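You operate a simulated robot arm through the tools that you are given. There is no shell and no other tool.

The job below is to be done with a simulated robot arm. You get a single attempt, and the scene is never put back.

Task
Pump the black plunger till the small gauge shows about 50 bar.
Fine: first shut the return knob, then open the orange valve lever and the upper gold knob; shut the lever after. Where these are worked on the way, their far stop is far enough and under half their travel is too little: orange valve lever.

It is judged by the outcome, as a careful person would: the job done as asked, and still so three seconds after it is handed in. It fails if anything else is knocked over, pushed out of place, dropped, spilled or broken.

Robot
A 7-joint arm with a fingered hand, fixed in place. Base frame: the origin is on the floor under the middle of its stand, x ahead of it, y to its left, z up. Lengths are in cm, angles in rad, forces in N, time in s.
It reaches about 133.3 cm from its shoulder. Its first joint turns from -1.204 to 3.002 rad. Payload 5 kg.
Tool frame: the origin (TCP) lies between the finger pads and is the grasp point; the fingertips stand 3.2 cm ahead of it; z points along the fingers, y is the line along which they close. The gripper opens to 16 cm; its body begins 8.9 cm behind the TCP. The gripper is a hand of 3 fingers: y runs from the thumb to the fingers, the wrist lies at [0, 0, -25.2] in the tool frame, and closing takes about 1.5 s.
Orientation is that of the tool frame in the base frame, as [roll, pitch, yaw] about the fixed x, y, z axes, in that order (R = Rz(yaw) Ry(pitch) Rx(roll)). With the fingers straight down and closing along the base's y, the tool's x points along the base's -x, its y along +y and its z along -z.

Tools
- The arm moves only by the tool send_rows. Its argument "commands" is a list of rows, each a list of 2 entries, a list of its own where there are three numbers: the shift along the tool's x, y, z in units of 300 mm (1.0 is 300 mm), then the turn, a rotation vector about the tool's x, y, z in units of 45 degrees (1.0 is 45 degrees). In form: [[[tx, ty, tz], [rx, ry, rz]], ...]. A call has 1 to 20 rows; each row is the pose to reach, as a shift and turn from the pose commanded when the call began, along the tool's axes at that moment. "claw" is the closure in counts, from 0 (fully open) to 255 (shut), set as the call begins (left out, the last holds). A call with a number of a shift or a turn outside -1 to 1 is refused whole. Rows are played at 5 a second. More than 5 cm and 0.15 rad between two rows, or a gripper value outside its range, and nothing of the call is played. A pose out of reach is approached as far as the arm can. The call stops where the force on the tool passes 40 N (or 10 N more than at its start, if that is more) or the arm is blocked; 0.2 s more then pass. Each finger travels about 10.8 cm/s and halts on what it meets, pressing with about 33 N; the grip force reading is that of the motor and also rises with nothing between the fingers. The clock runs only during rows and for 0.2 s after the last one: add rows that repeat a pose to give the fingers time. The reply holds the time, the measured pose of the TCP, the force on the tool along the base axes, the opening and the grip force, in the units named above and with some noise, with the torque about the TCP (base axes, N m) and any sound that the robot's microphone picked up.
- Cameras (640 x 400 px; columns grow to the right, rows downward): "scene" is fixed at [21.95, 65.15, 169.36]; the picture's right is [-0.57, -0.82, 0.00], its down [-0.69, 0.47, -0.55] and it looks along [0.45, -0.31, -0.83] (base axes); focal length 214 px, centre (320, 200). "wrist" rides on the gripper at [6.5, -0.4, -11.6] in the tool frame; the picture's right is [0.06, 1.00, 0.00], its down [-0.87, 0.05, -0.49] and it looks along [-0.49, 0.03, 0.87] (tool axes); focal length 261 px, centre (320, 200). There is no depth. A picture from a camera that has moved, and an enlarged one, comes with that camera's place and axes in the base frame and with its lens.
- capture(camera): a new picture of that camera. No time passes.
- slide_trunk(by): slides the trunk up (or, below 0, down) by that many cm; the arm rides with it, the base frame stays. It gives what a move gives, with no picture.
- curl_fingers(finger1, finger2, thumb_bend): sets how far each is bent, from 0 (flat) to 100 (curled in); at 30 the hand is open as for a grip, at 70 the pads meet at the TCP. One left out holds its place. A second passes; each finger stops where it meets its share of the squeeze, and holds until it gets a number again. A gripper value or a shape takes the hand back. It gives what a move gives, with no picture; readings hold the bend of each and the force on the fingers (four entries, about 0 where the hand has none), thumb and palm.
- hand_shape(shape): the hand has 3 fingers and takes this shape, open, in about a second: jaw (thumb against the fingers, like two jaws); tri (thumb and two fingers); tip (a fingertip pinch); poke (one finger out to press); point (the index stretched); flat (the hand flat); cup (the hand cupped); fist (a fist). The gripper value then closes the fingers along that shape, each until it touches; the sizes above hold for jaw. It gives what a move gives, with no picture.
- enlarge(camera, box): a new picture of the part [left, top, right, bottom] of that camera's present view, enlarged. No time passes.
- sign_off(): hands the job in; it is judged then, once.

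Nothing tells you positions but the pictures and the camera data. Unless the task says otherwise, let go and move clear before handing in.

The tools are called after "Request:" as a command line: name --argument value ..., lists and objects as JSON in quotes. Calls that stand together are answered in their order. send_rows: Moves the arm, as the interface text tells. Its arguments: {"type":"object","properties":{"commands":{"type":"array"},"claw":{"type":"number"}},"required":["commands"]} The other tools are called the same way: slide_trunk (by) moves the trunk up or down; hand_shape (shape) gives the hand a shape; curl_fingers (finger1, finger2, thumb_bend) moves the fingers one by one; capture (camera) takes a picture; enlarge (camera, box) takes an enlarged picture of a part of a camera's view; sign_off () hands the job in.

At the start:

```text
t: 0.0
eef_pos: [45.83, 14.01, 158.24]
tool_rot: [3.14, -0.002, -3.141]
force: [0.6, 0.1, -0.7]
ft_torque: [0.01, -0.01, -0.02]
finger_gap: 15.99
gripper_force: 0.1
shape: jaw
bend: [30.0, 30.0, 30.0]
finger forces: [0.0, 0.1, 0.0, 0.1, 0.0, 0.0]
trunk travel left (down, up): [-80.0, 14.0]
```

scene: 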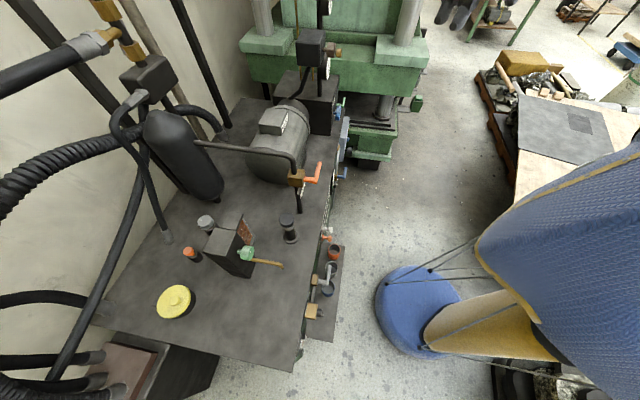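
wrist: 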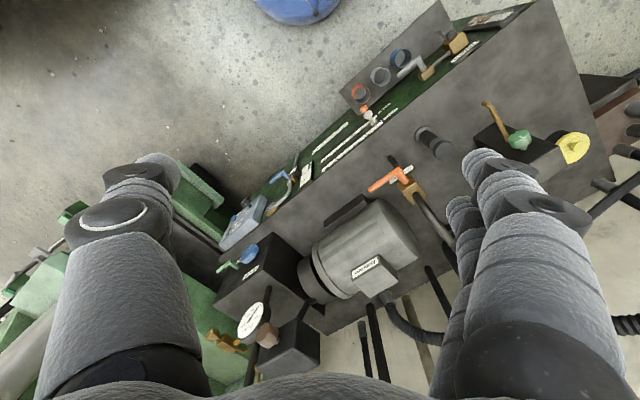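

I see a hydraulic power unit with a dark tank top, an orange valve lever, a black cylindrical piece, a yellow cap and a green-knobbed box with a wooden handle. Before moving, I'll enlarge the views to identify the plunger, the return knob, the gold knobs and the gauges.

Request:
enlarge --camera "scene" --box '[160, 180, 360, 340]'

Request:
enlarge --camera "scene" --box '[230, 20, 430, 200]'

Request:
enlarge --camera "wrist" --box '[200, 20, 480, 200]'

Request:
enlarge --camera "wrist" --box '[200, 180, 460, 380]'

Request:
enlarge --camera "wrist" --box '[400, 20, 640, 200]'

```text
2.50 times, centred on (260, 260) of scene
camera zoom: at [21.95, 65.15, 169.36], right [-0.57, -0.82, 0.0], down [-0.69, 0.47, -0.55], along [0.45, -0.31, -0.83], focal length 536 px, centre (470, 50)
```

zoom: 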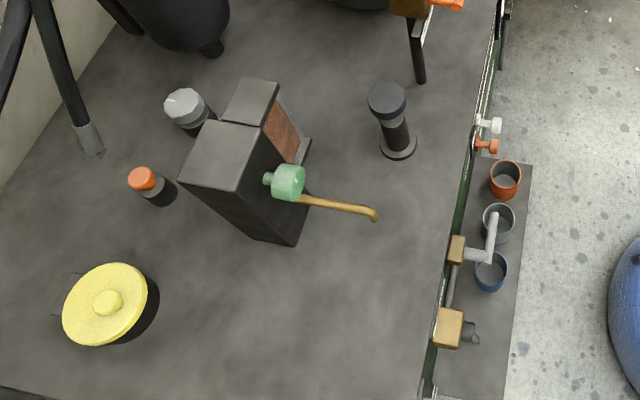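

```text
2.22 times, centred on (330, 110) of scene
camera zoom: at [21.95, 65.15, 169.36], right [-0.57, -0.82, 0.0], down [-0.69, 0.47, -0.55], along [0.45, -0.31, -0.83], focal length 477 px, centre (298, 400)
```

zoom: 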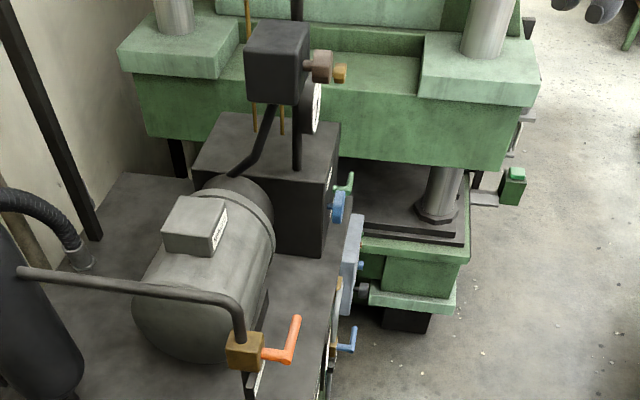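

```text
2.22 times, centred on (340, 110) of wrist
camera zoom: at [39.28, 13.58, 169.81], right [-0.06, 1.0, 0.0], down [0.87, 0.05, 0.49], along [0.49, 0.03, -0.87], focal length 579 px, centre (276, 400)
```

zoom: 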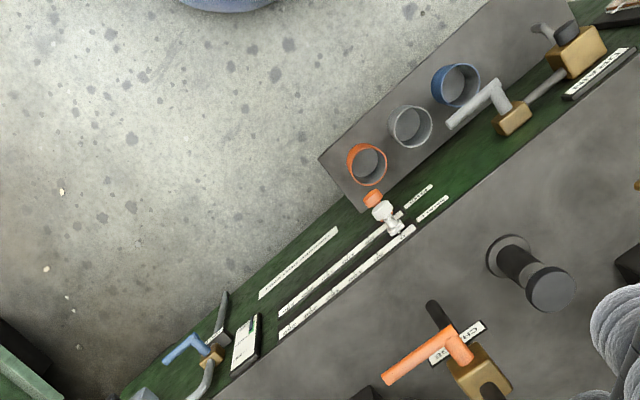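

```text
2.00 times, centred on (330, 280) of wrist
camera zoom: at [39.28, 13.58, 169.81], right [-0.06, 1.0, 0.0], down [0.87, 0.05, 0.49], along [0.49, 0.03, -0.87], focal length 521 px, centre (300, 40)
```

zoom: 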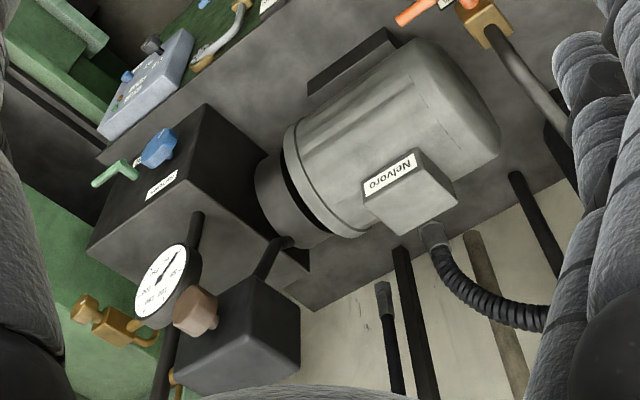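

```text
2.22 times, centred on (520, 110) of wrist
camera zoom: at [39.28, 13.58, 169.81], right [-0.06, 1.0, 0.0], down [0.87, 0.05, 0.49], along [0.49, 0.03, -0.87], focal length 579 px, centre (-124, 400)
```

zoom: 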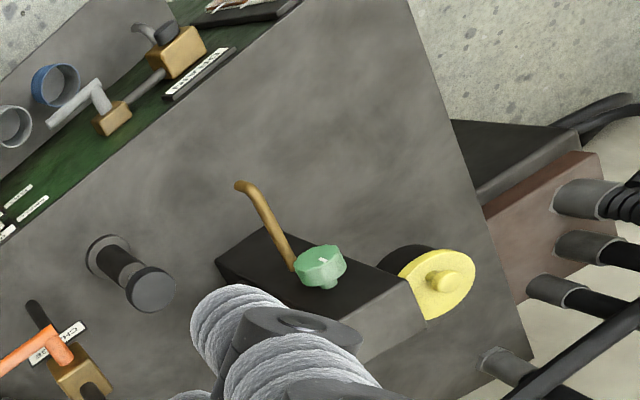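

The plunger stands upright at about (63, 53) with its top near z 92. The tank front runs diagonally, facing the robot. I'll zoom in on the labels and knobs next.

Request:
enlarge --camera "wrist" --box '[210, 230, 310, 300]'

Request:
enlarge --camera "wrist" --box '[200, 290, 340, 390]'

Request:
enlarge --camera "wrist" --box '[340, 60, 440, 130]'

Request:
enlarge --camera "wrist" --box '[360, 140, 460, 210]'

Request:
enlarge --camera "wrist" --box '[420, 10, 520, 80]'

Request:
enlarge --camera "scene" --box '[280, 160, 360, 210]'

Request:
enlarge --camera "scene" --box '[290, 10, 390, 80]'

Request:
enlarge --camera "scene" --box '[290, 220, 360, 330]'

```text
5.71 times, centred on (260, 265) of wrist
camera zoom: at [39.28, 13.58, 169.81], right [-0.06, 1.0, 0.0], down [0.87, 0.05, 0.49], along [0.49, 0.03, -0.87], focal length 1489 px, centre (663, -171)
```

zoom: 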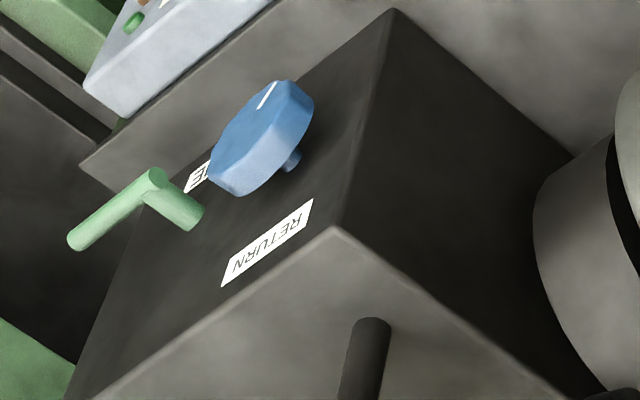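

```text
4.00 times, centred on (270, 340) of wrist
camera zoom: at [39.28, 13.58, 169.81], right [-0.06, 1.0, 0.0], down [0.87, 0.05, 0.49], along [0.49, 0.03, -0.87], focal length 1043 px, centre (520, -360)
```

zoom: 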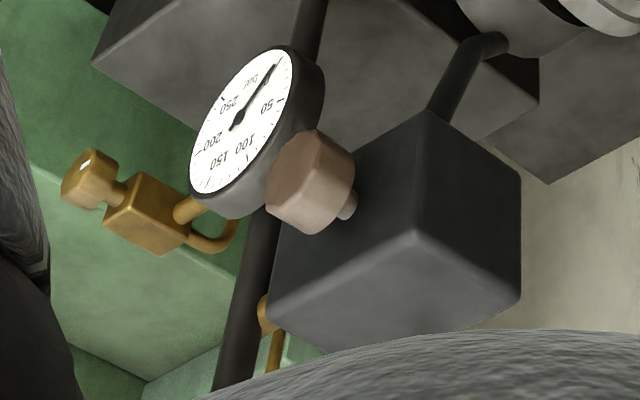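

```text
5.71 times, centred on (390, 95) of wrist
camera zoom: at [39.28, 13.58, 169.81], right [-0.06, 1.0, 0.0], down [0.87, 0.05, 0.49], along [0.49, 0.03, -0.87], focal length 1489 px, centre (-80, 800)
```

zoom: 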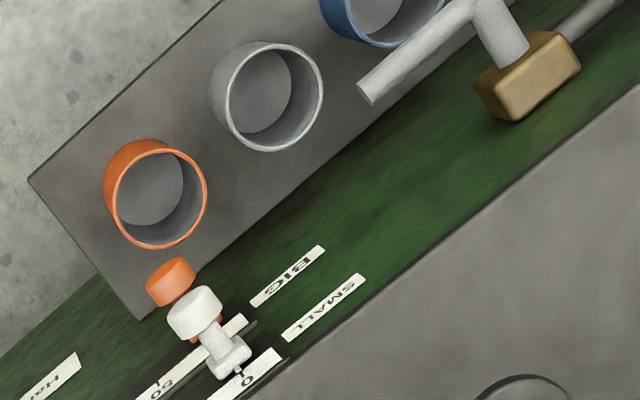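

```text
5.71 times, centred on (410, 175) of wrist
camera zoom: at [39.28, 13.58, 169.81], right [-0.06, 1.0, 0.0], down [0.87, 0.05, 0.49], along [0.49, 0.03, -0.87], focal length 1489 px, centre (-194, 343)
```

zoom: 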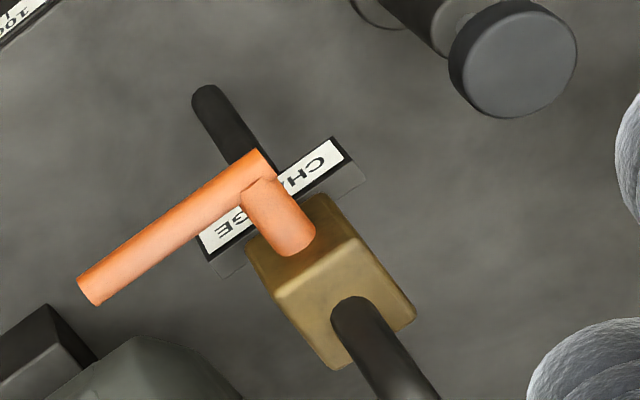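

```text
5.71 times, centred on (470, 45) of wrist
camera zoom: at [39.28, 13.58, 169.81], right [-0.06, 1.0, 0.0], down [0.87, 0.05, 0.49], along [0.49, 0.03, -0.87], focal length 1489 px, centre (-537, 1086)
```

zoom: 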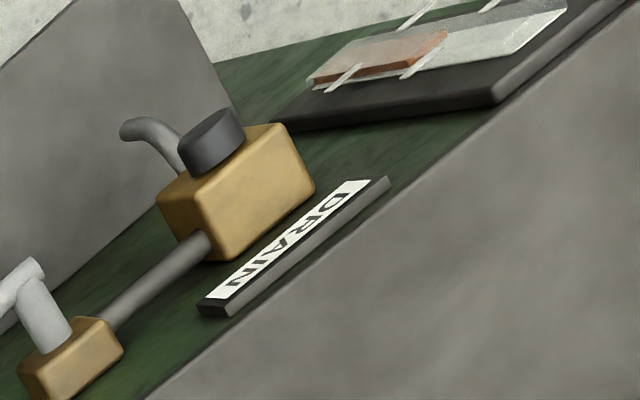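

```text
8.00 times, centred on (320, 185) of scene
camera zoom: at [21.95, 65.15, 169.36], right [-0.57, -0.82, 0.0], down [-0.69, 0.47, -0.55], along [0.45, -0.31, -0.83], focal length 1716 px, centre (320, 320)
```

zoom: 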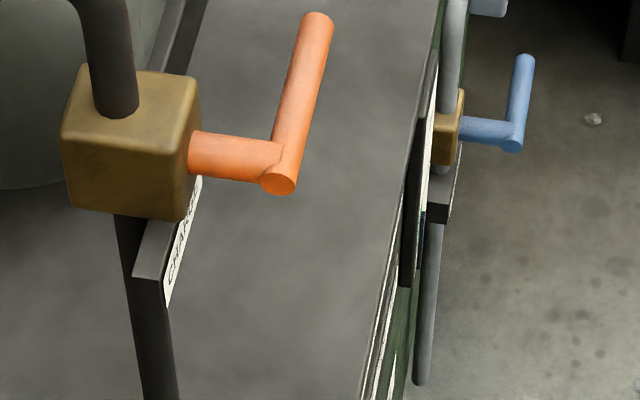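

```text
5.71 times, centred on (340, 45) of scene
camera zoom: at [21.95, 65.15, 169.36], right [-0.57, -0.82, 0.0], down [-0.69, 0.47, -0.55], along [0.45, -0.31, -0.83], focal length 1226 px, centre (206, 1086)
```

zoom: 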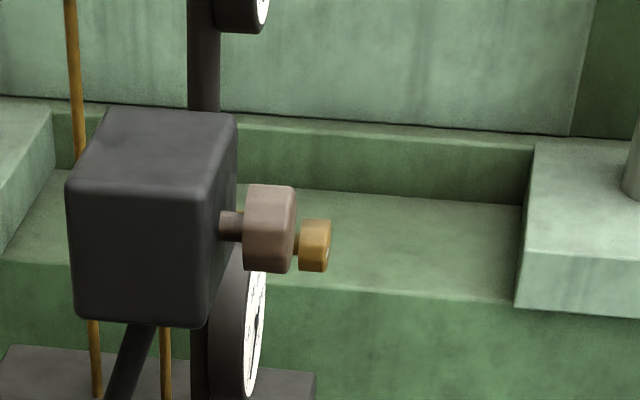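

```text
3.64 times, centred on (325, 275) of scene
camera zoom: at [21.95, 65.15, 169.36], right [-0.57, -0.82, 0.0], down [-0.69, 0.47, -0.55], along [0.45, -0.31, -0.83], focal length 780 px, centre (302, -73)
```

zoom: 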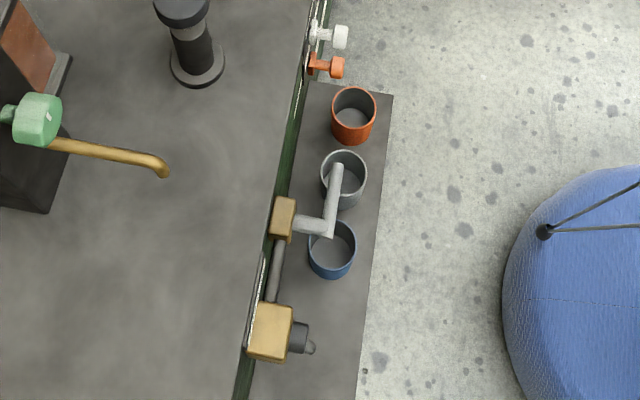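

The blue knob sits by the RETURN label on the box's front face, at about (109, -9, 92). The orange lever is the CHARGE valve, and the gauge column with its gold knobs is above the box. I'll swing the hand toward the front for a better look, starting with yaw and a small descent in open space.

Request:
send_rows --commands '[[[0.014, -0.031, 0.1175], [0, 0, -0.123]], [[0.0275, -0.062, 0.235], [0, 0, -0.247]], [[0.041, -0.093, 0.3525], [0, 0, -0.37]], [[0.055, -0.1235, 0.47], [0, 0, -0.4935]], [[0.069, -0.154, 0.5875], [0, 0, -0.617]], [[0.0825, -0.185, 0.705], [0, 0, -0.74]], [[0.096, -0.216, 0.8225], [0, 0, -0.8636]], [[0.11, -0.247, 0.94], [0, 0, -0.987]]]'

```text
t: 1.8
eef_pos: [42.55, 6.67, 129.86]
tool_rot: [3.14, 0.0, -2.364]
force: [0.0, -0.7, -0.5]
ft_torque: [0.05, 0.02, 0.0]
finger_gap: 16.0
gripper_force: 0.0
shape: jaw
bend: [30.0, 30.0, 30.0]
finger forces: [0.1, 0.1, 0.0, 0.0, 0.0, 0.1]
trunk travel left (down, up): [-80.0, 14.0]
```

The yaw matched the command. Now I'll tilt the fingers forward so the camera faces the panel.

Request:
send_rows --commands '[[[0, 0, 0], [0, -0.16, 0]], [[0, 0, 0], [0, -0.32, 0]], [[0, 0, 0], [0, -0.48, 0]], [[0, 0, 0], [0, -0.64, 0]], [[0, 0, 0], [0, -0.8, 0]], [[0, 0, 0], [0, -0.95, 0]]]'

Request:
capture --camera "wrist"

Request:
capture --camera "scene"

```text
t: 3.2
eef_pos: [42.59, 6.82, 130.06]
tool_rot: [3.139, 0.313, -2.367]
force: [0.5, 0.4, 0.4]
ft_torque: [-0.02, -0.01, 0.0]
finger_gap: 15.95
gripper_force: 0.1
shape: jaw
bend: [30.0, 30.0, 30.0]
finger forces: [0.0, 0.0, 0.1, 0.0, 0.0, 0.0]
out of reach, approached as far as the arm can: row 3, 4, 5, 6
trunk travel left (down, up): [-80.0, 14.0]
```

```text
taken
camera wrist: at [35.82, -0.44, 139.07], right [-0.74, 0.67, -0.02], down [0.45, 0.51, 0.74], along [0.5, 0.54, -0.68], focal length 261 px, centre (320, 200)
```

wrist: 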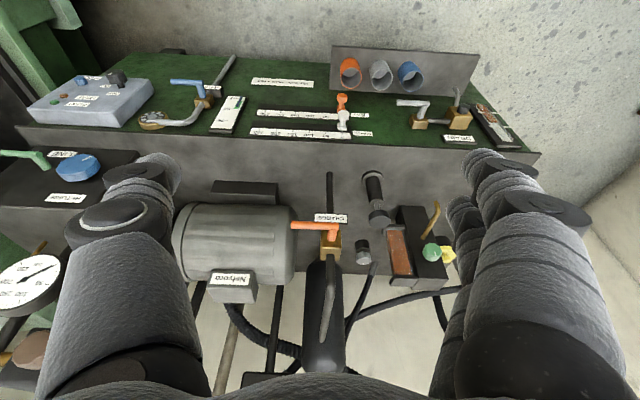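

```text
taken
```

scene: 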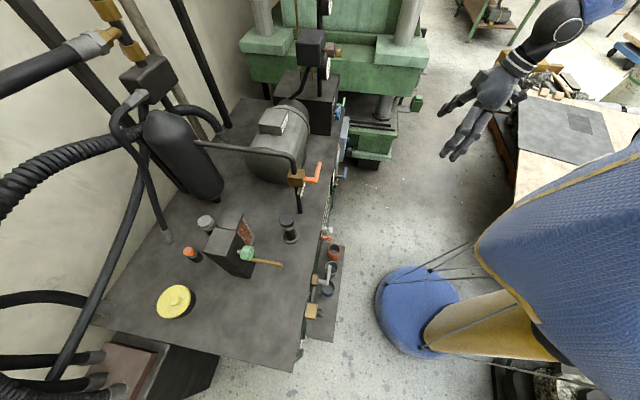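

The wrist tilt hit its limit at this height, but the view is already useful, though it is upside-down. I'll zoom in on the important parts.

Request:
enlarge --camera "wrist" --box '[0, 130, 130, 220]'

Request:
enlarge --camera "wrist" --box '[240, 60, 380, 150]'

Request:
enlarge --camera "wrist" --box '[280, 160, 480, 290]'

Request:
enlarge --camera "wrist" --box '[0, 60, 260, 140]'

Request:
enlarge --camera "wrist" --box '[0, 220, 120, 400]'

```text
4.44 times, centred on (65, 175) of wrist
camera zoom: at [35.82, -0.44, 139.07], right [-0.74, 0.67, -0.02], down [0.45, 0.51, 0.74], along [0.5, 0.54, -0.68], focal length 1158 px, centre (1453, 311)
```

zoom: 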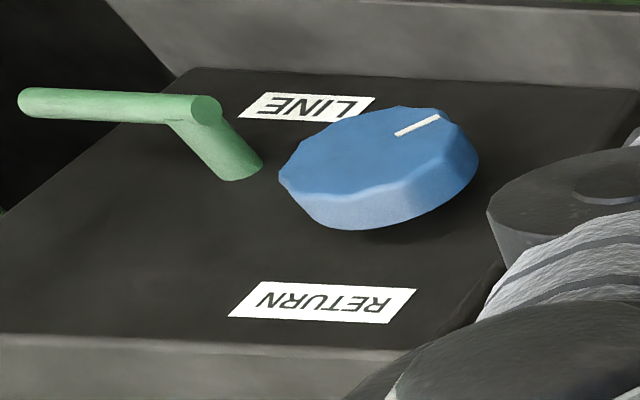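

```text
4.44 times, centred on (310, 105) of wrist
camera zoom: at [35.82, -0.44, 139.07], right [-0.74, 0.67, -0.02], down [0.45, 0.51, 0.74], along [0.5, 0.54, -0.68], focal length 1158 px, centre (364, 622)
```

zoom: 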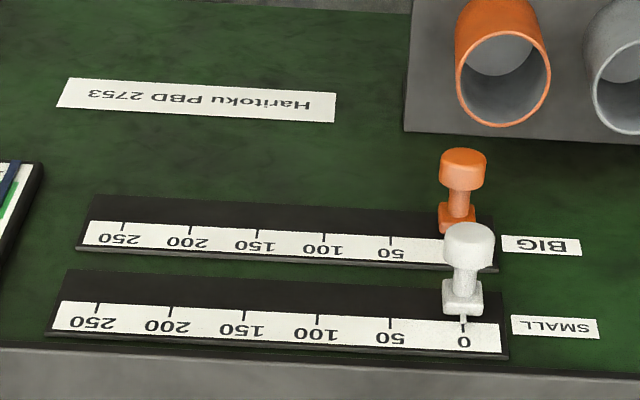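

```text
3.08 times, centred on (380, 225) of wrist
camera zoom: at [35.82, -0.44, 139.07], right [-0.74, 0.67, -0.02], down [0.45, 0.51, 0.74], along [0.5, 0.54, -0.68], focal length 802 px, centre (135, 123)
```

zoom: 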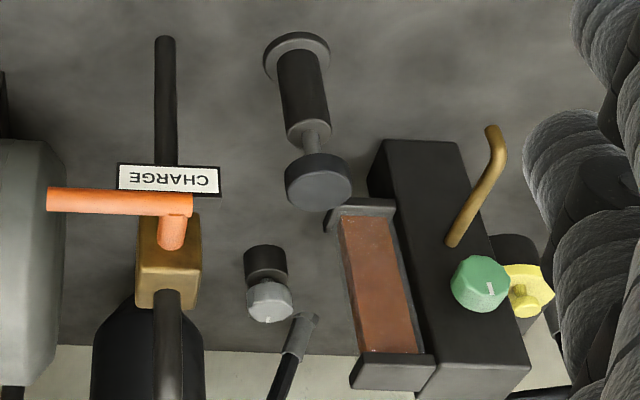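

```text
2.46 times, centred on (130, 100) of wrist
camera zoom: at [35.82, -0.44, 139.07], right [-0.74, 0.67, -0.02], down [0.45, 0.51, 0.74], along [0.5, 0.54, -0.68], focal length 642 px, centre (788, 446)
```

zoom: 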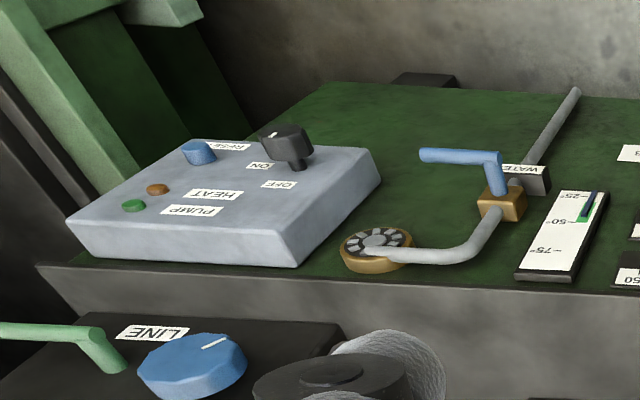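

```text
2.22 times, centred on (60, 310) of wrist
camera zoom: at [35.82, -0.44, 139.07], right [-0.74, 0.67, -0.02], down [0.45, 0.51, 0.74], along [0.5, 0.54, -0.68], focal length 579 px, centre (898, -44)
```

zoom: 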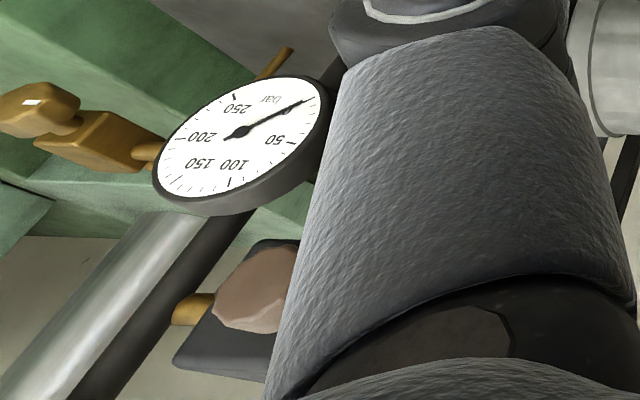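

I've identified three controls:
- The blue RETURN knob
- The orange CHARGE lever, which lies across its vertical pipe and so is closed
- The plunger, a disc on a rod above a black cylinder

I still have to find the small gauge and the upper gold knob higher up the column. Lowering the trunk should let the hand point horizontally.

Request:
slide_trunk --by -40

Request:
capture --camera "scene"

```text
t: 7.0
eef_pos: [42.53, 6.68, 90.07]
tool_rot: [3.14, 0.314, -2.367]
force: [0.8, 0.8, 0.1]
ft_torque: [-0.01, -0.02, -0.05]
finger_gap: 16.01
gripper_force: 0.0
shape: jaw
bend: [30.0, 30.0, 30.0]
finger forces: [0.0, 0.0, 0.0, 0.1, 0.0, 0.0]
trunk travel left (down, up): [-40.0, 54.0]
```

```text
taken
```

scene: 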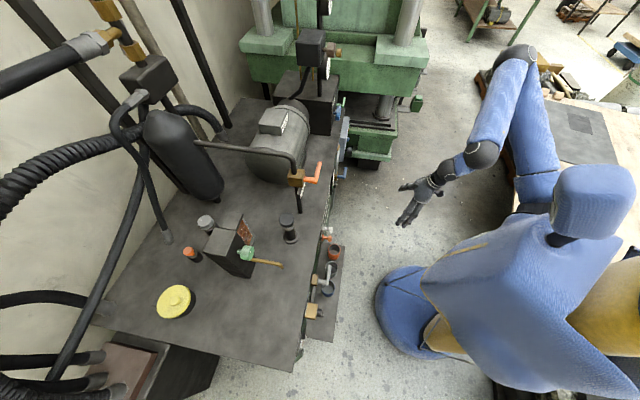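

Request:
send_rows --commands '[[[0, 0, 0], [0, 0, 0]], [[0, 0, 0], [0, 0, 0]]]'

```text
t: 7.6
eef_pos: [42.64, 6.79, 90.15]
tool_rot: [3.14, 0.311, -2.366]
force: [0.4, 0.3, 0.3]
ft_torque: [-0.01, 0.0, 0.0]
finger_gap: 16.0
gripper_force: 0.1
shape: jaw
bend: [30.0, 30.0, 30.0]
finger forces: [0.0, 0.1, 0.0, 0.0, 0.0, 0.1]
trunk travel left (down, up): [-40.0, 54.0]
```

Request:
send_rows --commands '[[[-0.0465, -0.05, -0.09], [0, -0.1, 0]], [[-0.093, -0.1, -0.18], [0, -0.2, 0]], [[-0.1395, -0.15, -0.27], [0, -0.3, 0]], [[-0.186, -0.2, -0.36], [0, -0.4, 0]], [[-0.2325, -0.25, -0.45], [0, -0.5, 0]], [[-0.279, -0.3, -0.54], [0, -0.6, 0]], [[-0.3255, -0.35, -0.63], [0, -0.7, 0]], [[-0.372, -0.4, -0.72], [0, -0.8, 0]], [[-0.4185, -0.45, -0.81], [0, -0.9, 0]], [[-0.465, -0.5, -0.9], [0, -1, 0]]]'

Request:
capture --camera "wrist"

```text
t: 9.8
eef_pos: [56.78, -0.5, 119.83]
tool_rot: [3.139, 1.1, -2.371]
force: [0.2, 0.0, 0.1]
ft_torque: [0.01, 0.02, 0.03]
finger_gap: 15.97
gripper_force: 0.1
shape: jaw
bend: [30.0, 30.0, 30.0]
finger forces: [0.0, 0.0, 0.0, 0.0, 0.0, 0.0]
trunk travel left (down, up): [-40.0, 54.0]
```

```text
taken
camera wrist: at [47.41, -10.23, 119.36], right [-0.72, 0.69, -0.05], down [-0.07, 0.01, 1.0], along [0.69, 0.72, 0.04], focal length 261 px, centre (320, 200)
```

wrist: 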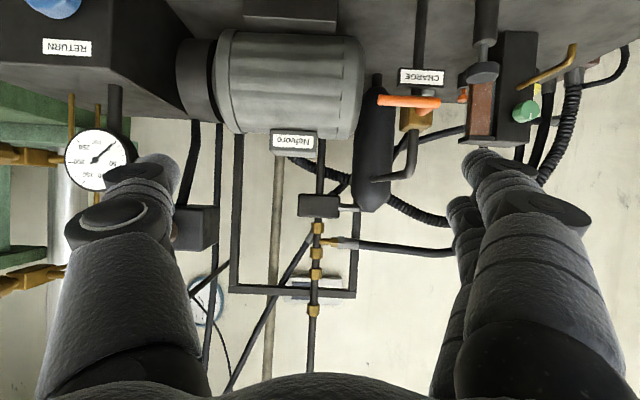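

Request:
send_rows --commands '[[[-0.0529, -0.119, -0.0536], [0, 0, 0]], [[-0.1057, -0.238, -0.107], [0, 0, 0]], [[-0.1586, -0.357, -0.1607], [0, 0, 0]], [[-0.2114, -0.476, -0.2143], [0, 0, 0]], [[-0.2643, -0.595, -0.2679], [0, 0, 0]], [[-0.317, -0.714, -0.3214], [0, 0, 0]], [[-0.37, -0.833, -0.375], [0, 0, 0]]]'

Request:
capture --camera "wrist"

```text
t: 11.4
eef_pos: [70.77, -22.06, 135.12]
tool_rot: [3.141, 1.097, -2.366]
force: [0.3, 0.5, -0.9]
ft_torque: [0.02, -0.05, -0.03]
finger_gap: 15.97
gripper_force: 0.1
shape: jaw
bend: [30.0, 30.0, 30.0]
finger forces: [0.0, 0.1, 0.0, 0.0, 0.0, 0.0]
trunk travel left (down, up): [-40.0, 54.0]
```

```text
taken
camera wrist: at [61.45, -31.69, 134.62], right [-0.72, 0.69, -0.06], down [-0.07, 0.01, 1.0], along [0.69, 0.72, 0.04], focal length 261 px, centre (320, 200)
```

wrist: 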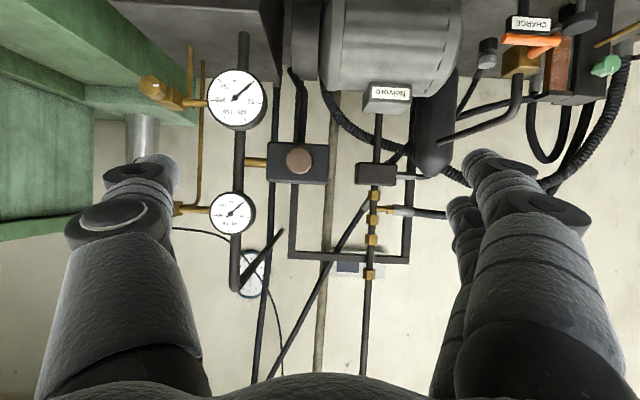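

The column is visible now. The small gauge sits about 25 cm above the big one, at roughly (115, -3, 141). The lower gold knob is right of the big gauge, and the upper one should be at the matching spot, now hidden by a finger. I'll zoom in.

Request:
enlarge --camera "wrist" --box '[130, 60, 340, 250]'

Request:
enlarge --camera "wrist" --box '[190, 180, 290, 300]'

Request:
enlarge --camera "scene" --box '[290, 0, 390, 60]'

```text
2.11 times, centred on (235, 155) of wrist
camera zoom: at [61.45, -31.69, 134.62], right [-0.72, 0.69, -0.06], down [-0.07, 0.01, 1.0], along [0.69, 0.72, 0.04], focal length 549 px, centre (499, 295)
```

zoom: 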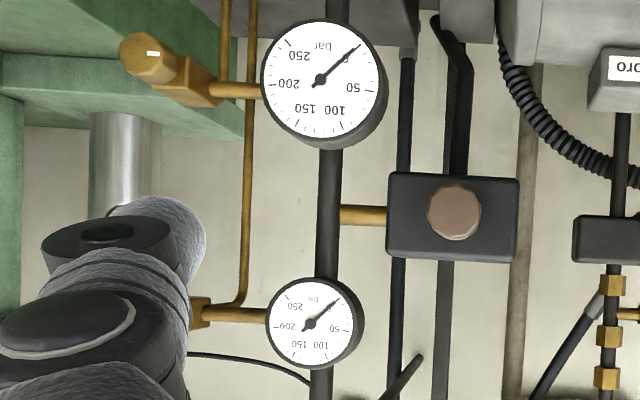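

```text
3.33 times, centred on (240, 240) of wrist
camera zoom: at [61.45, -31.69, 134.62], right [-0.72, 0.69, -0.06], down [-0.07, 0.01, 1.0], along [0.69, 0.72, 0.04], focal length 869 px, centre (587, 67)
```

zoom: 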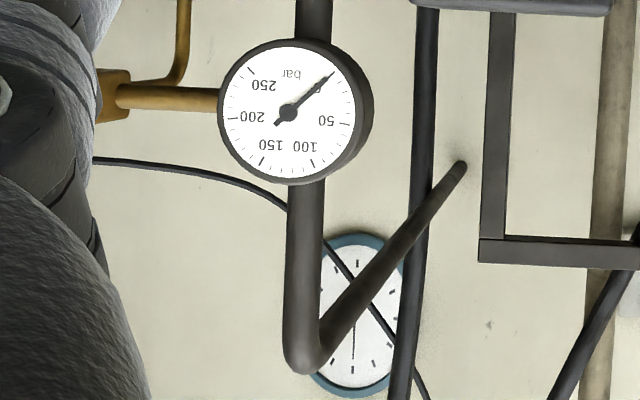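

```text
6.40 times, centred on (340, 30) of scene
camera zoom: at [21.95, 65.15, 169.36], right [-0.57, -0.82, 0.0], down [-0.69, 0.47, -0.55], along [0.45, -0.31, -0.83], focal length 1373 px, centre (192, 1288)
```

zoom: 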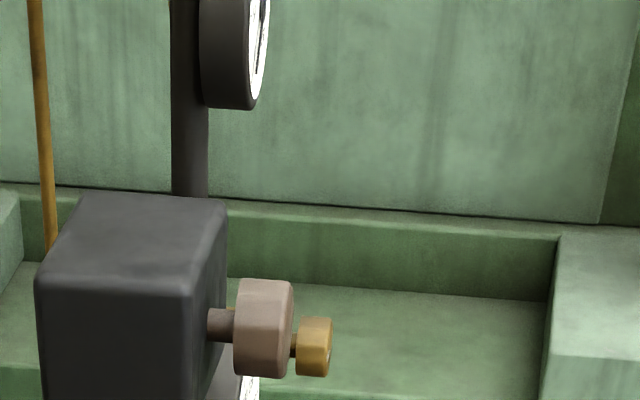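

Request:
send_rows --commands '[[[0, -0.15, 0], [0, 0, 0]], [[0, -0.3, 0], [0, 0, 0]], [[0, -0.45, 0], [0, 0, 0]], [[0, -0.6, 0], [0, 0, 0]], [[0, -0.7, 0], [0, 0, 0]]]'

Request:
capture --camera "wrist"

Request:
capture --camera "scene"

```text
t: 12.6
eef_pos: [85.65, -36.98, 134.77]
tool_rot: [3.138, 1.098, -2.371]
force: [0.4, -0.7, -0.9]
ft_torque: [0.02, 0.03, 0.02]
finger_gap: 16.01
gripper_force: 0.0
shape: jaw
bend: [30.0, 30.0, 30.0]
finger forces: [0.1, 0.0, 0.0, 0.0, 0.0, 0.0]
trunk travel left (down, up): [-40.0, 54.0]
```

```text
taken
camera wrist: at [76.29, -46.58, 134.22], right [-0.72, 0.69, -0.05], down [-0.07, 0.01, 1.0], along [0.69, 0.72, 0.04], focal length 261 px, centre (320, 200)
```

wrist: 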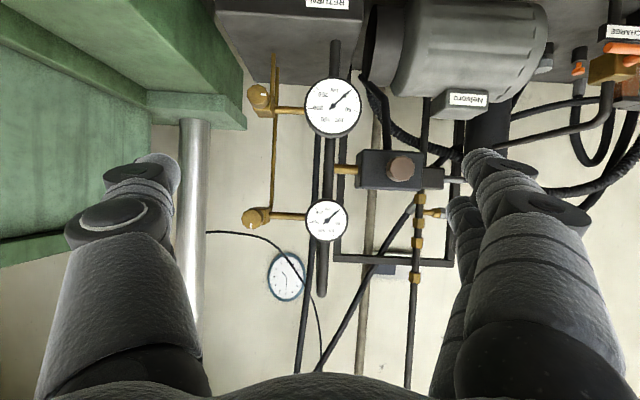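

```text
taken
```

scene: 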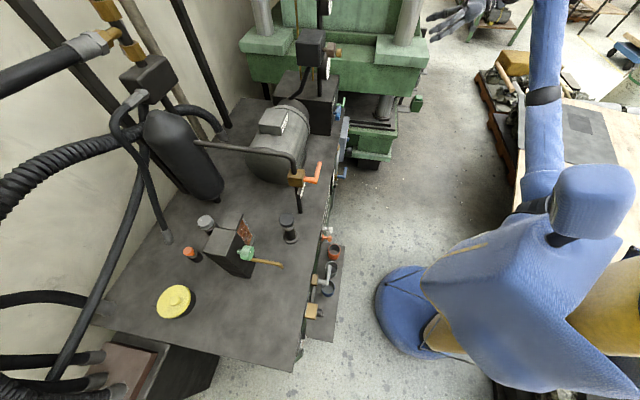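

Request:
enlarge --camera "wrist" --box '[220, 60, 380, 260]'

Request:
enlarge --camera "wrist" --box '[230, 190, 360, 260]'

Request:
enlarge --camera "wrist" --box '[230, 70, 380, 150]'

```text
2.00 times, centred on (300, 160) of wrist
camera zoom: at [76.29, -46.58, 134.22], right [-0.72, 0.69, -0.05], down [-0.07, 0.01, 1.0], along [0.69, 0.72, 0.04], focal length 521 px, centre (360, 280)
```

zoom: 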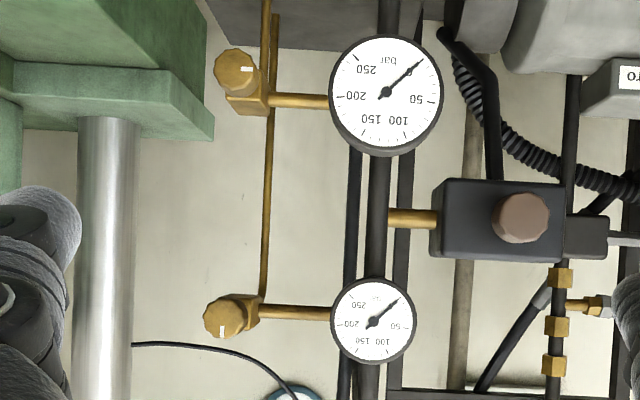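

```text
4.92 times, centred on (295, 225) of wrist
camera zoom: at [76.29, -46.58, 134.22], right [-0.72, 0.69, -0.05], down [-0.07, 0.01, 1.0], along [0.69, 0.72, 0.04], focal length 1283 px, centre (443, 77)
```

zoom: 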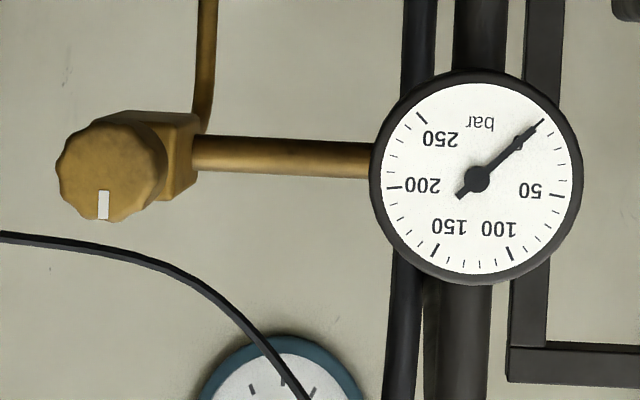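

```text
4.27 times, centred on (305, 110) of wrist
camera zoom: at [76.29, -46.58, 134.22], right [-0.72, 0.69, -0.05], down [-0.07, 0.01, 1.0], along [0.69, 0.72, 0.04], focal length 1112 px, centre (384, 584)
```

zoom: 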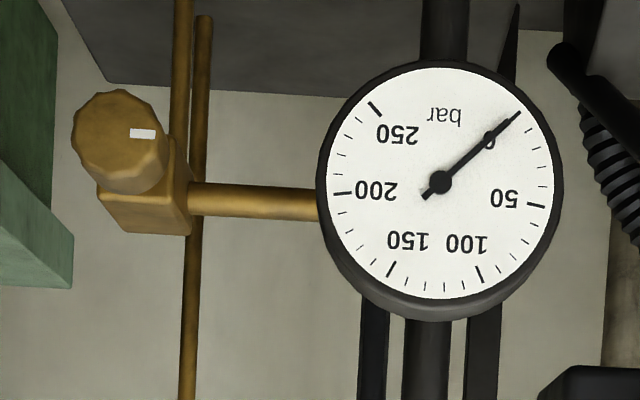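

Both gauges read 0. The upper gold knob, about 4.6 cm across, sits near (123, -17, 141) facing the robot, with its mark pointing up. The task says to shut the return knob first, so I'll move the hand down in front of the blue knob.

Request:
send_rows --commands '[[[0.1187, 0.0176, 0.0607], [0, -0.086, 0]], [[0.2374, 0.0351, 0.1214], [0, -0.171, 0]], [[0.3561, 0.0527, 0.1821], [0, -0.257, 0]], [[0.4749, 0.0703, 0.2429], [0, -0.343, 0]], [[0.5936, 0.0879, 0.3036], [0, -0.429, 0]], [[0.7123, 0.1054, 0.3643], [0, -0.514, 0]], [[0.831, 0.123, 0.425], [0, -0.6, 0]]]'

Request:
capture --camera "wrist"

```text
t: 14.2
eef_pos: [82.9, -34.33, 106.76]
tool_rot: [1.068, 1.57, 1.843]
force: [-0.3, 0.6, -7.5]
ft_torque: [0.5, -0.54, 0.02]
finger_gap: 16.0
gripper_force: 0.0
shape: jaw
bend: [30.0, 30.0, 30.0]
finger forces: [0.0, 0.0, 0.0, 0.0, 0.0, 0.0]
trunk travel left (down, up): [-40.0, 54.0]
```

```text
taken
camera wrist: at [74.78, -42.79, 100.33], right [-0.7, 0.71, -0.06], down [-0.39, -0.31, 0.87], along [0.6, 0.63, 0.49], focal length 261 px, centre (320, 200)
```

wrist: 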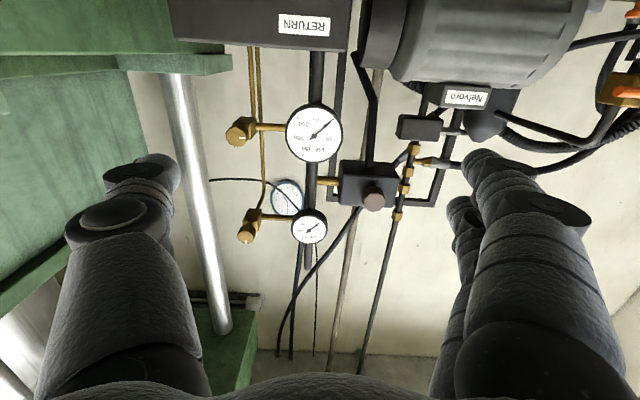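

Request:
send_rows --commands '[[[0.125, 0, 0], [0, 0, 0]], [[0.25, 0, 0], [0, 0, 0]], [[0.375, 0, 0], [0, 0, 0]], [[0.49, 0, 0], [0, 0, 0]], [[0.49, 0, 0], [0, 0, 0]]]'

Request:
capture --camera "wrist"

Request:
enlarge --camera "wrist" --box '[220, 30, 400, 150]'

```text
t: 15.4
eef_pos: [82.39, -34.28, 92.33]
tool_rot: [2.311, 1.569, 3.085]
force: [-0.2, 1.0, 0.5]
ft_torque: [0.01, 0.01, 0.01]
finger_gap: 16.0
gripper_force: 0.2
shape: jaw
bend: [30.0, 30.0, 30.0]
finger forces: [0.1, 0.0, 0.0, 0.0, 0.0, 0.0]
trunk travel left (down, up): [-40.0, 54.0]
```

```text
taken
camera wrist: at [74.45, -42.68, 85.87], right [-0.7, 0.71, -0.06], down [-0.39, -0.31, 0.87], along [0.6, 0.63, 0.49], focal length 261 px, centre (320, 200)
```

wrist: 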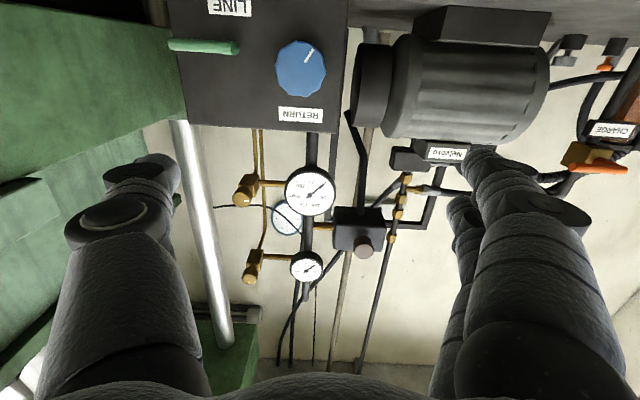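

```text
3.33 times, centred on (310, 90) of wrist
camera zoom: at [74.45, -42.68, 85.87], right [-0.7, 0.71, -0.06], down [-0.39, -0.31, 0.87], along [0.6, 0.63, 0.49], focal length 869 px, centre (353, 567)
```

zoom: 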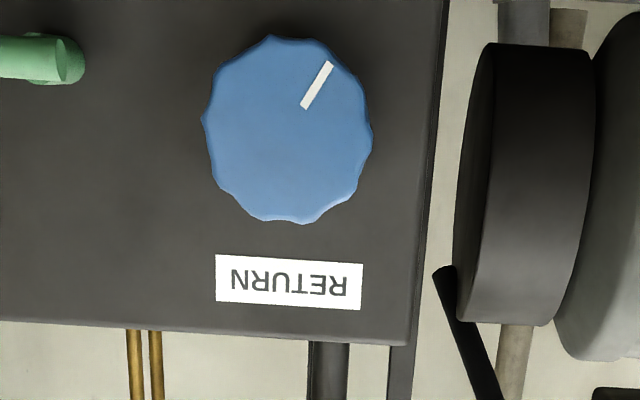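

The front view confirms RETURN is the label directly above the blue knob. Its front centre is at about (111.5, -10.7, 88.4), 8.4 cm across, with the mark at lower left. I'll approach on its axis, pre-rotated 45° counter-clockwise, with the hand partly closed.

Request:
send_rows --commands '[[[0.0217, -0.0195, 0.122], [0, 0, -0.167]], [[0.0433, -0.039, 0.244], [0, 0, -0.333]], [[0.065, -0.0585, 0.366], [0, 0, -0.5]], [[0.0867, -0.078, 0.489], [0, 0, -0.667]], [[0.1083, -0.0975, 0.611], [0, 0, -0.833]], [[0.13, -0.117, 0.733], [0, 0, -1]], [[0.13, -0.117, 0.733], [0, 0, -1]]]' --claw 75

Request:
capture --camera "wrist"

Request:
capture --camera "scene"

```text
t: 17.0
eef_pos: [100.64, -21.35, 88.46]
tool_rot: [-1.573, 0.787, -0.798]
force: [-0.2, 0.2, 0.3]
ft_torque: [-0.01, -0.01, -0.02]
finger_gap: 11.34
gripper_force: 0.0
shape: jaw
bend: [66.0, 66.0, 63.0]
finger forces: [0.1, 0.0, 0.0, 0.0, 0.0, 0.0]
trunk travel left (down, up): [-40.0, 54.0]
```

```text
taken
camera wrist: at [95.77, -33.03, 84.17], right [-0.46, 0.47, -0.75], down [-0.81, 0.12, 0.58], along [0.36, 0.87, 0.32], focal length 261 px, centre (320, 200)
```

wrist: 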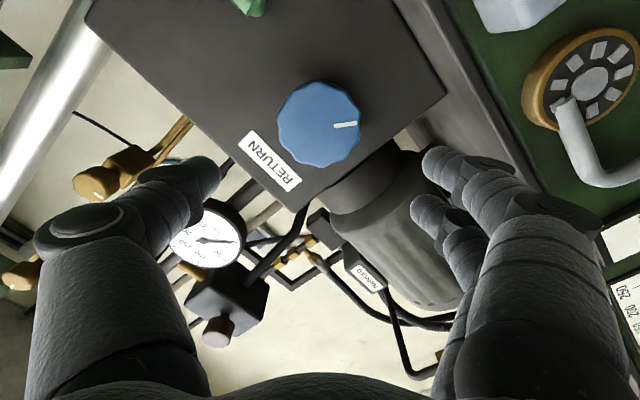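

```text
taken
```

scene: 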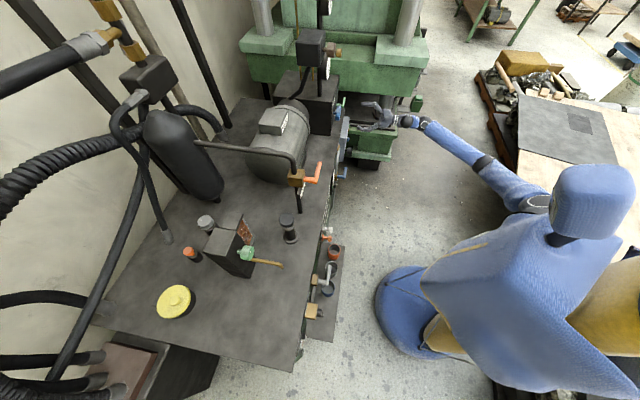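

The alignment is good, with the knob centred ahead of the hand. I'll advance along the axis in small steps.

Request:
send_rows --commands '[[[0, 0, 0.1], [0, 0, 0]], [[0, 0, 0.2], [0, 0, 0]], [[0, 0, 0.3], [0, 0, 0]], [[0, 0, 0.38], [0, 0, 0]], [[0, 0, 0.44], [0, 0, 0]], [[0, 0, 0.47], [0, 0, 0]]]'

Request:
capture --camera "wrist"

```text
t: 18.4
eef_pos: [110.79, -11.47, 88.22]
tool_rot: [-1.572, 0.786, -0.798]
force: [-0.5, 1.0, 1.0]
ft_torque: [0.0, 0.02, 0.02]
finger_gap: 11.33
gripper_force: 0.0
shape: jaw
bend: [66.0, 66.0, 63.0]
finger forces: [0.0, 0.1, 0.0, 0.1, 0.1, 0.1]
trunk travel left (down, up): [-40.0, 54.0]
```

```text
taken
camera wrist: at [105.9, -23.18, 83.96], right [-0.46, 0.47, -0.75], down [-0.81, 0.12, 0.58], along [0.37, 0.87, 0.32], focal length 261 px, centre (320, 200)
```

wrist: 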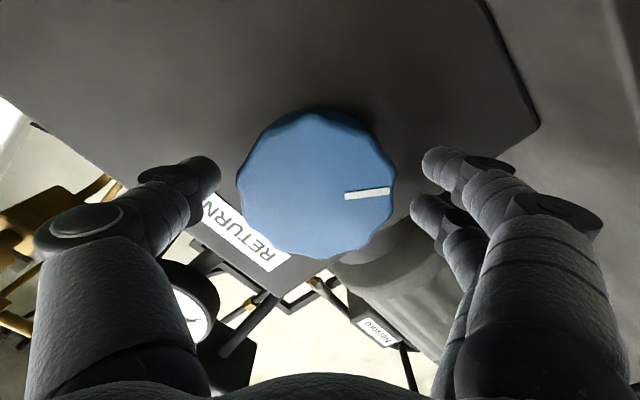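

Request:
send_rows --commands '[[[0, 0, 0.017], [0, 0, 0]], [[0, 0, 0.035], [0, 0, 0]], [[0, 0, 0.035], [0, 0, 0]]]'

Request:
send_rows --commands '[[[0, 0, 0], [0, 0, 0]], [[0, 0, 0], [0, 0, 0]], [[0, 0, 0], [0, 0, 0]], [[0, 0, 0], [0, 0, 0]], [[0, 0, 0], [0, 0, 0]]]' --claw 180

Request:
capture --camera "wrist"

```text
t: 19.2
eef_pos: [111.62, -10.8, 88.29]
tool_rot: [-1.572, 0.787, -0.797]
force: [-0.1, 0.3, -0.7]
ft_torque: [-0.01, -0.01, 0.05]
finger_gap: 11.33
gripper_force: 0.1
shape: jaw
bend: [66.0, 66.0, 63.0]
finger forces: [0.1, 0.0, 0.0, 0.0, 0.0, 0.1]
trunk travel left (down, up): [-40.0, 54.0]
```

```text
t: 20.4
eef_pos: [111.54, -10.74, 88.28]
tool_rot: [-1.572, 0.787, -0.798]
force: [7.4, 3.4, 2.6]
ft_torque: [0.13, -0.14, -0.2]
finger_gap: 7.35
gripper_force: 32.8
shape: jaw
bend: [73.0, 73.0, 70.0]
finger forces: [13.8, 14.3, 0.0, 0.0, 31.9, 0.0]
trunk travel left (down, up): [-40.0, 54.0]
```

```text
taken
camera wrist: at [106.66, -22.42, 83.99], right [-0.46, 0.47, -0.75], down [-0.81, 0.12, 0.58], along [0.36, 0.87, 0.32], focal length 261 px, centre (320, 200)
```

wrist: 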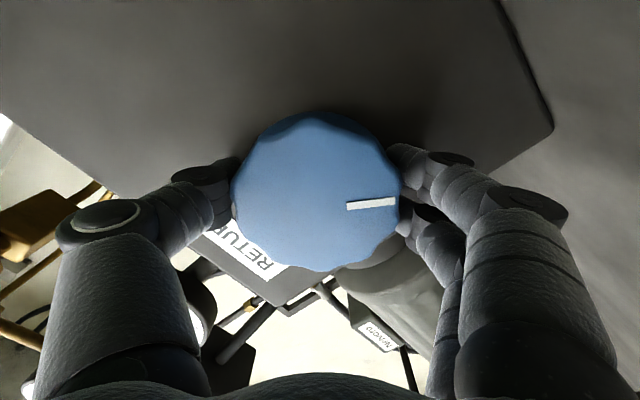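

The knob is gripped firmly, with a 7.35 cm gap and about 32 N. Now I'll twist it clockwise to shut it, watching torque and mark.

Request:
send_rows --commands '[[[0, 0, 0], [0, 0, 0.125]], [[0, 0, 0], [0, 0, 0.25]], [[0, 0, 0], [0, 0, 0.375]], [[0, 0, 0], [0, 0, 0.5]], [[0, 0, 0], [0, 0, 0.625]], [[0, 0, 0], [0, 0, 0.75]], [[0, 0, 0], [0, 0, 0.875]], [[0, 0, 0], [0, 0, 1]]]'

Request:
capture --camera "wrist"

```text
t: 22.2
eef_pos: [111.57, -10.7, 88.32]
tool_rot: [2.179, 1.569, 2.954]
force: [-4.3, 5.7, -0.3]
ft_torque: [-0.03, -0.04, -0.03]
finger_gap: 7.29
gripper_force: 33.2
shape: jaw
bend: [73.0, 73.0, 70.0]
finger forces: [15.3, 16.1, 0.0, 0.0, 29.4, 0.1]
trunk travel left (down, up): [-40.0, 54.0]
```

```text
taken
camera wrist: at [103.56, -19.17, 81.85], right [-0.7, 0.71, -0.06], down [-0.39, -0.31, 0.87], along [0.6, 0.63, 0.49], focal length 261 px, centre (320, 200)
```

wrist: 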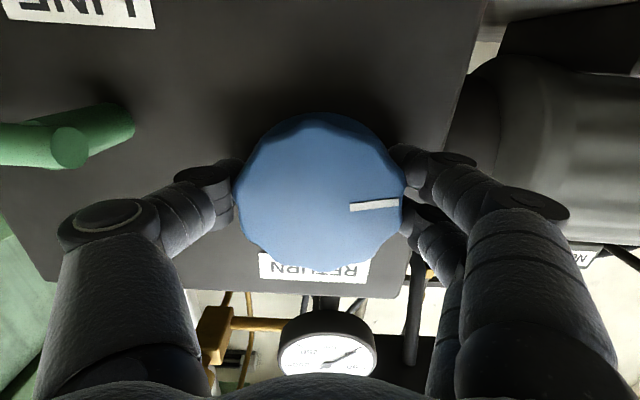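

The knob turned 45° with the hand and the mark is now at 9 o'clock. I'll continue clockwise.

Request:
send_rows --commands '[[[0, 0, 0], [0, 0, 0.125]], [[0, 0, 0], [0, 0, 0.25]], [[0, 0, 0], [0, 0, 0.375]], [[0, 0, 0], [0, 0, 0.5]], [[0, 0, 0], [0, 0, 0.625]], [[0, 0, 0], [0, 0, 0.75]], [[0, 0, 0], [0, 0, 0.875]], [[0, 0, 0], [0, 0, 1]]]'

Request:
capture --camera "wrist"

```text
t: 24.0
eef_pos: [111.58, -10.63, 88.39]
tool_rot: [1.571, 0.784, 2.347]
force: [-7.8, 10.4, -0.2]
ft_torque: [-0.15, 0.14, 0.05]
finger_gap: 7.28
gripper_force: 32.9
shape: jaw
bend: [73.0, 73.0, 71.0]
finger forces: [16.6, 16.6, 0.0, 0.0, 28.4, 0.1]
trunk travel left (down, up): [-40.0, 54.0]
```

```text
taken
camera wrist: at [100.25, -15.74, 83.47], right [-0.52, 0.54, 0.66], down [0.05, -0.76, 0.65], along [0.85, 0.38, 0.37], focal length 261 px, centre (320, 200)
```

wrist: 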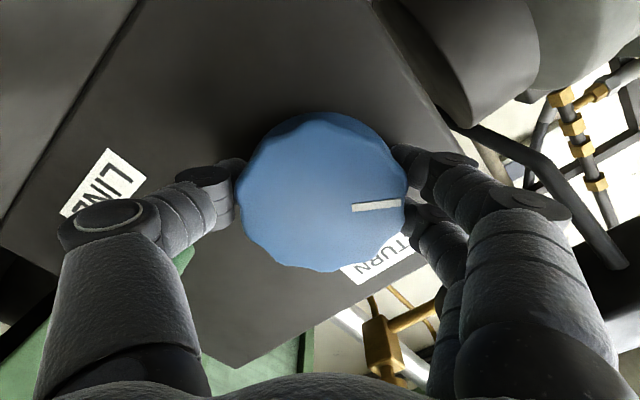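

Request:
enlarge --camera "scene" --box '[300, 80, 400, 150]'

Request:
enlarge --camera "wrist" --box '[40, 120, 280, 300]'

```text
5.71 times, centred on (350, 115) of scene
camera zoom: at [21.95, 65.15, 169.36], right [-0.57, -0.82, 0.0], down [-0.69, 0.47, -0.55], along [0.45, -0.31, -0.83], focal length 1226 px, centre (149, 686)
```

zoom: 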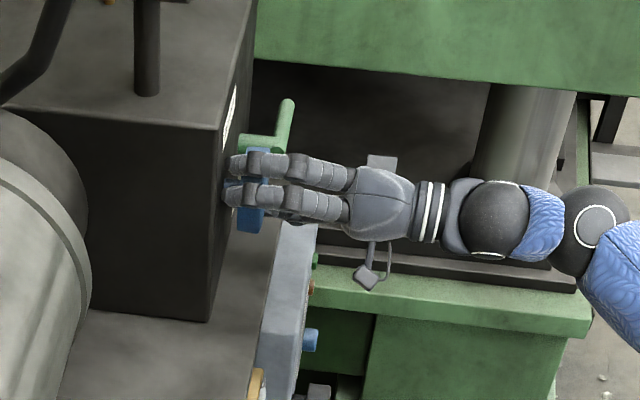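

```text
2.22 times, centred on (160, 210) of wrist
camera zoom: at [100.25, -15.74, 83.47], right [-0.52, 0.54, 0.66], down [0.05, -0.76, 0.65], along [0.85, 0.38, 0.37], focal length 579 px, centre (676, 178)
```

zoom: 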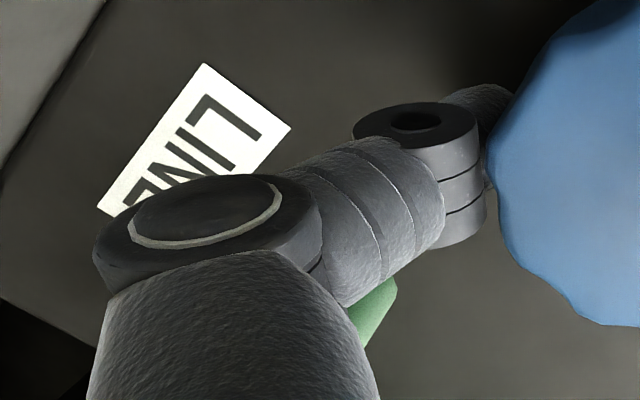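

The green lever is undisturbed and the thumb is moving away from it. The mark is near 10:30, so I'll keep turning clockwise.

Request:
send_rows --commands '[[[0, 0, 0], [0, 0, 0.125]], [[0, 0, 0], [0, 0, 0.25]], [[0, 0, 0], [0, 0, 0.375]], [[0, 0, 0], [0, 0, 0.5]], [[0, 0, 0], [0, 0, 0.625]], [[0, 0, 0], [0, 0, 0.75]], [[0, 0, 0], [0, 0, 0.875]], [[0, 0, 0], [0, 0, 1]]]'

Request:
capture --camera "wrist"

```text
t: 25.8
eef_pos: [111.49, -10.6, 88.27]
tool_rot: [1.573, 0.0, 2.347]
force: [-18.0, 14.9, -2.3]
ft_torque: [-0.42, 0.41, 0.43]
finger_gap: 7.28
gripper_force: 33.2
shape: jaw
bend: [73.0, 73.0, 71.0]
finger forces: [16.1, 14.1, 0.0, 0.0, 30.8, 0.0]
trunk travel left (down, up): [-40.0, 54.0]
```

```text
taken
camera wrist: at [98.69, -14.11, 88.08], right [-0.04, 0.04, 1.0], down [0.26, -0.96, 0.05], along [0.97, 0.26, 0.03], focal length 261 px, centre (320, 200)
```

wrist: 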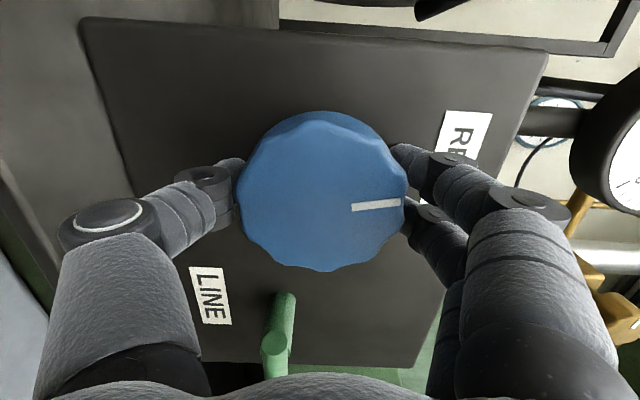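

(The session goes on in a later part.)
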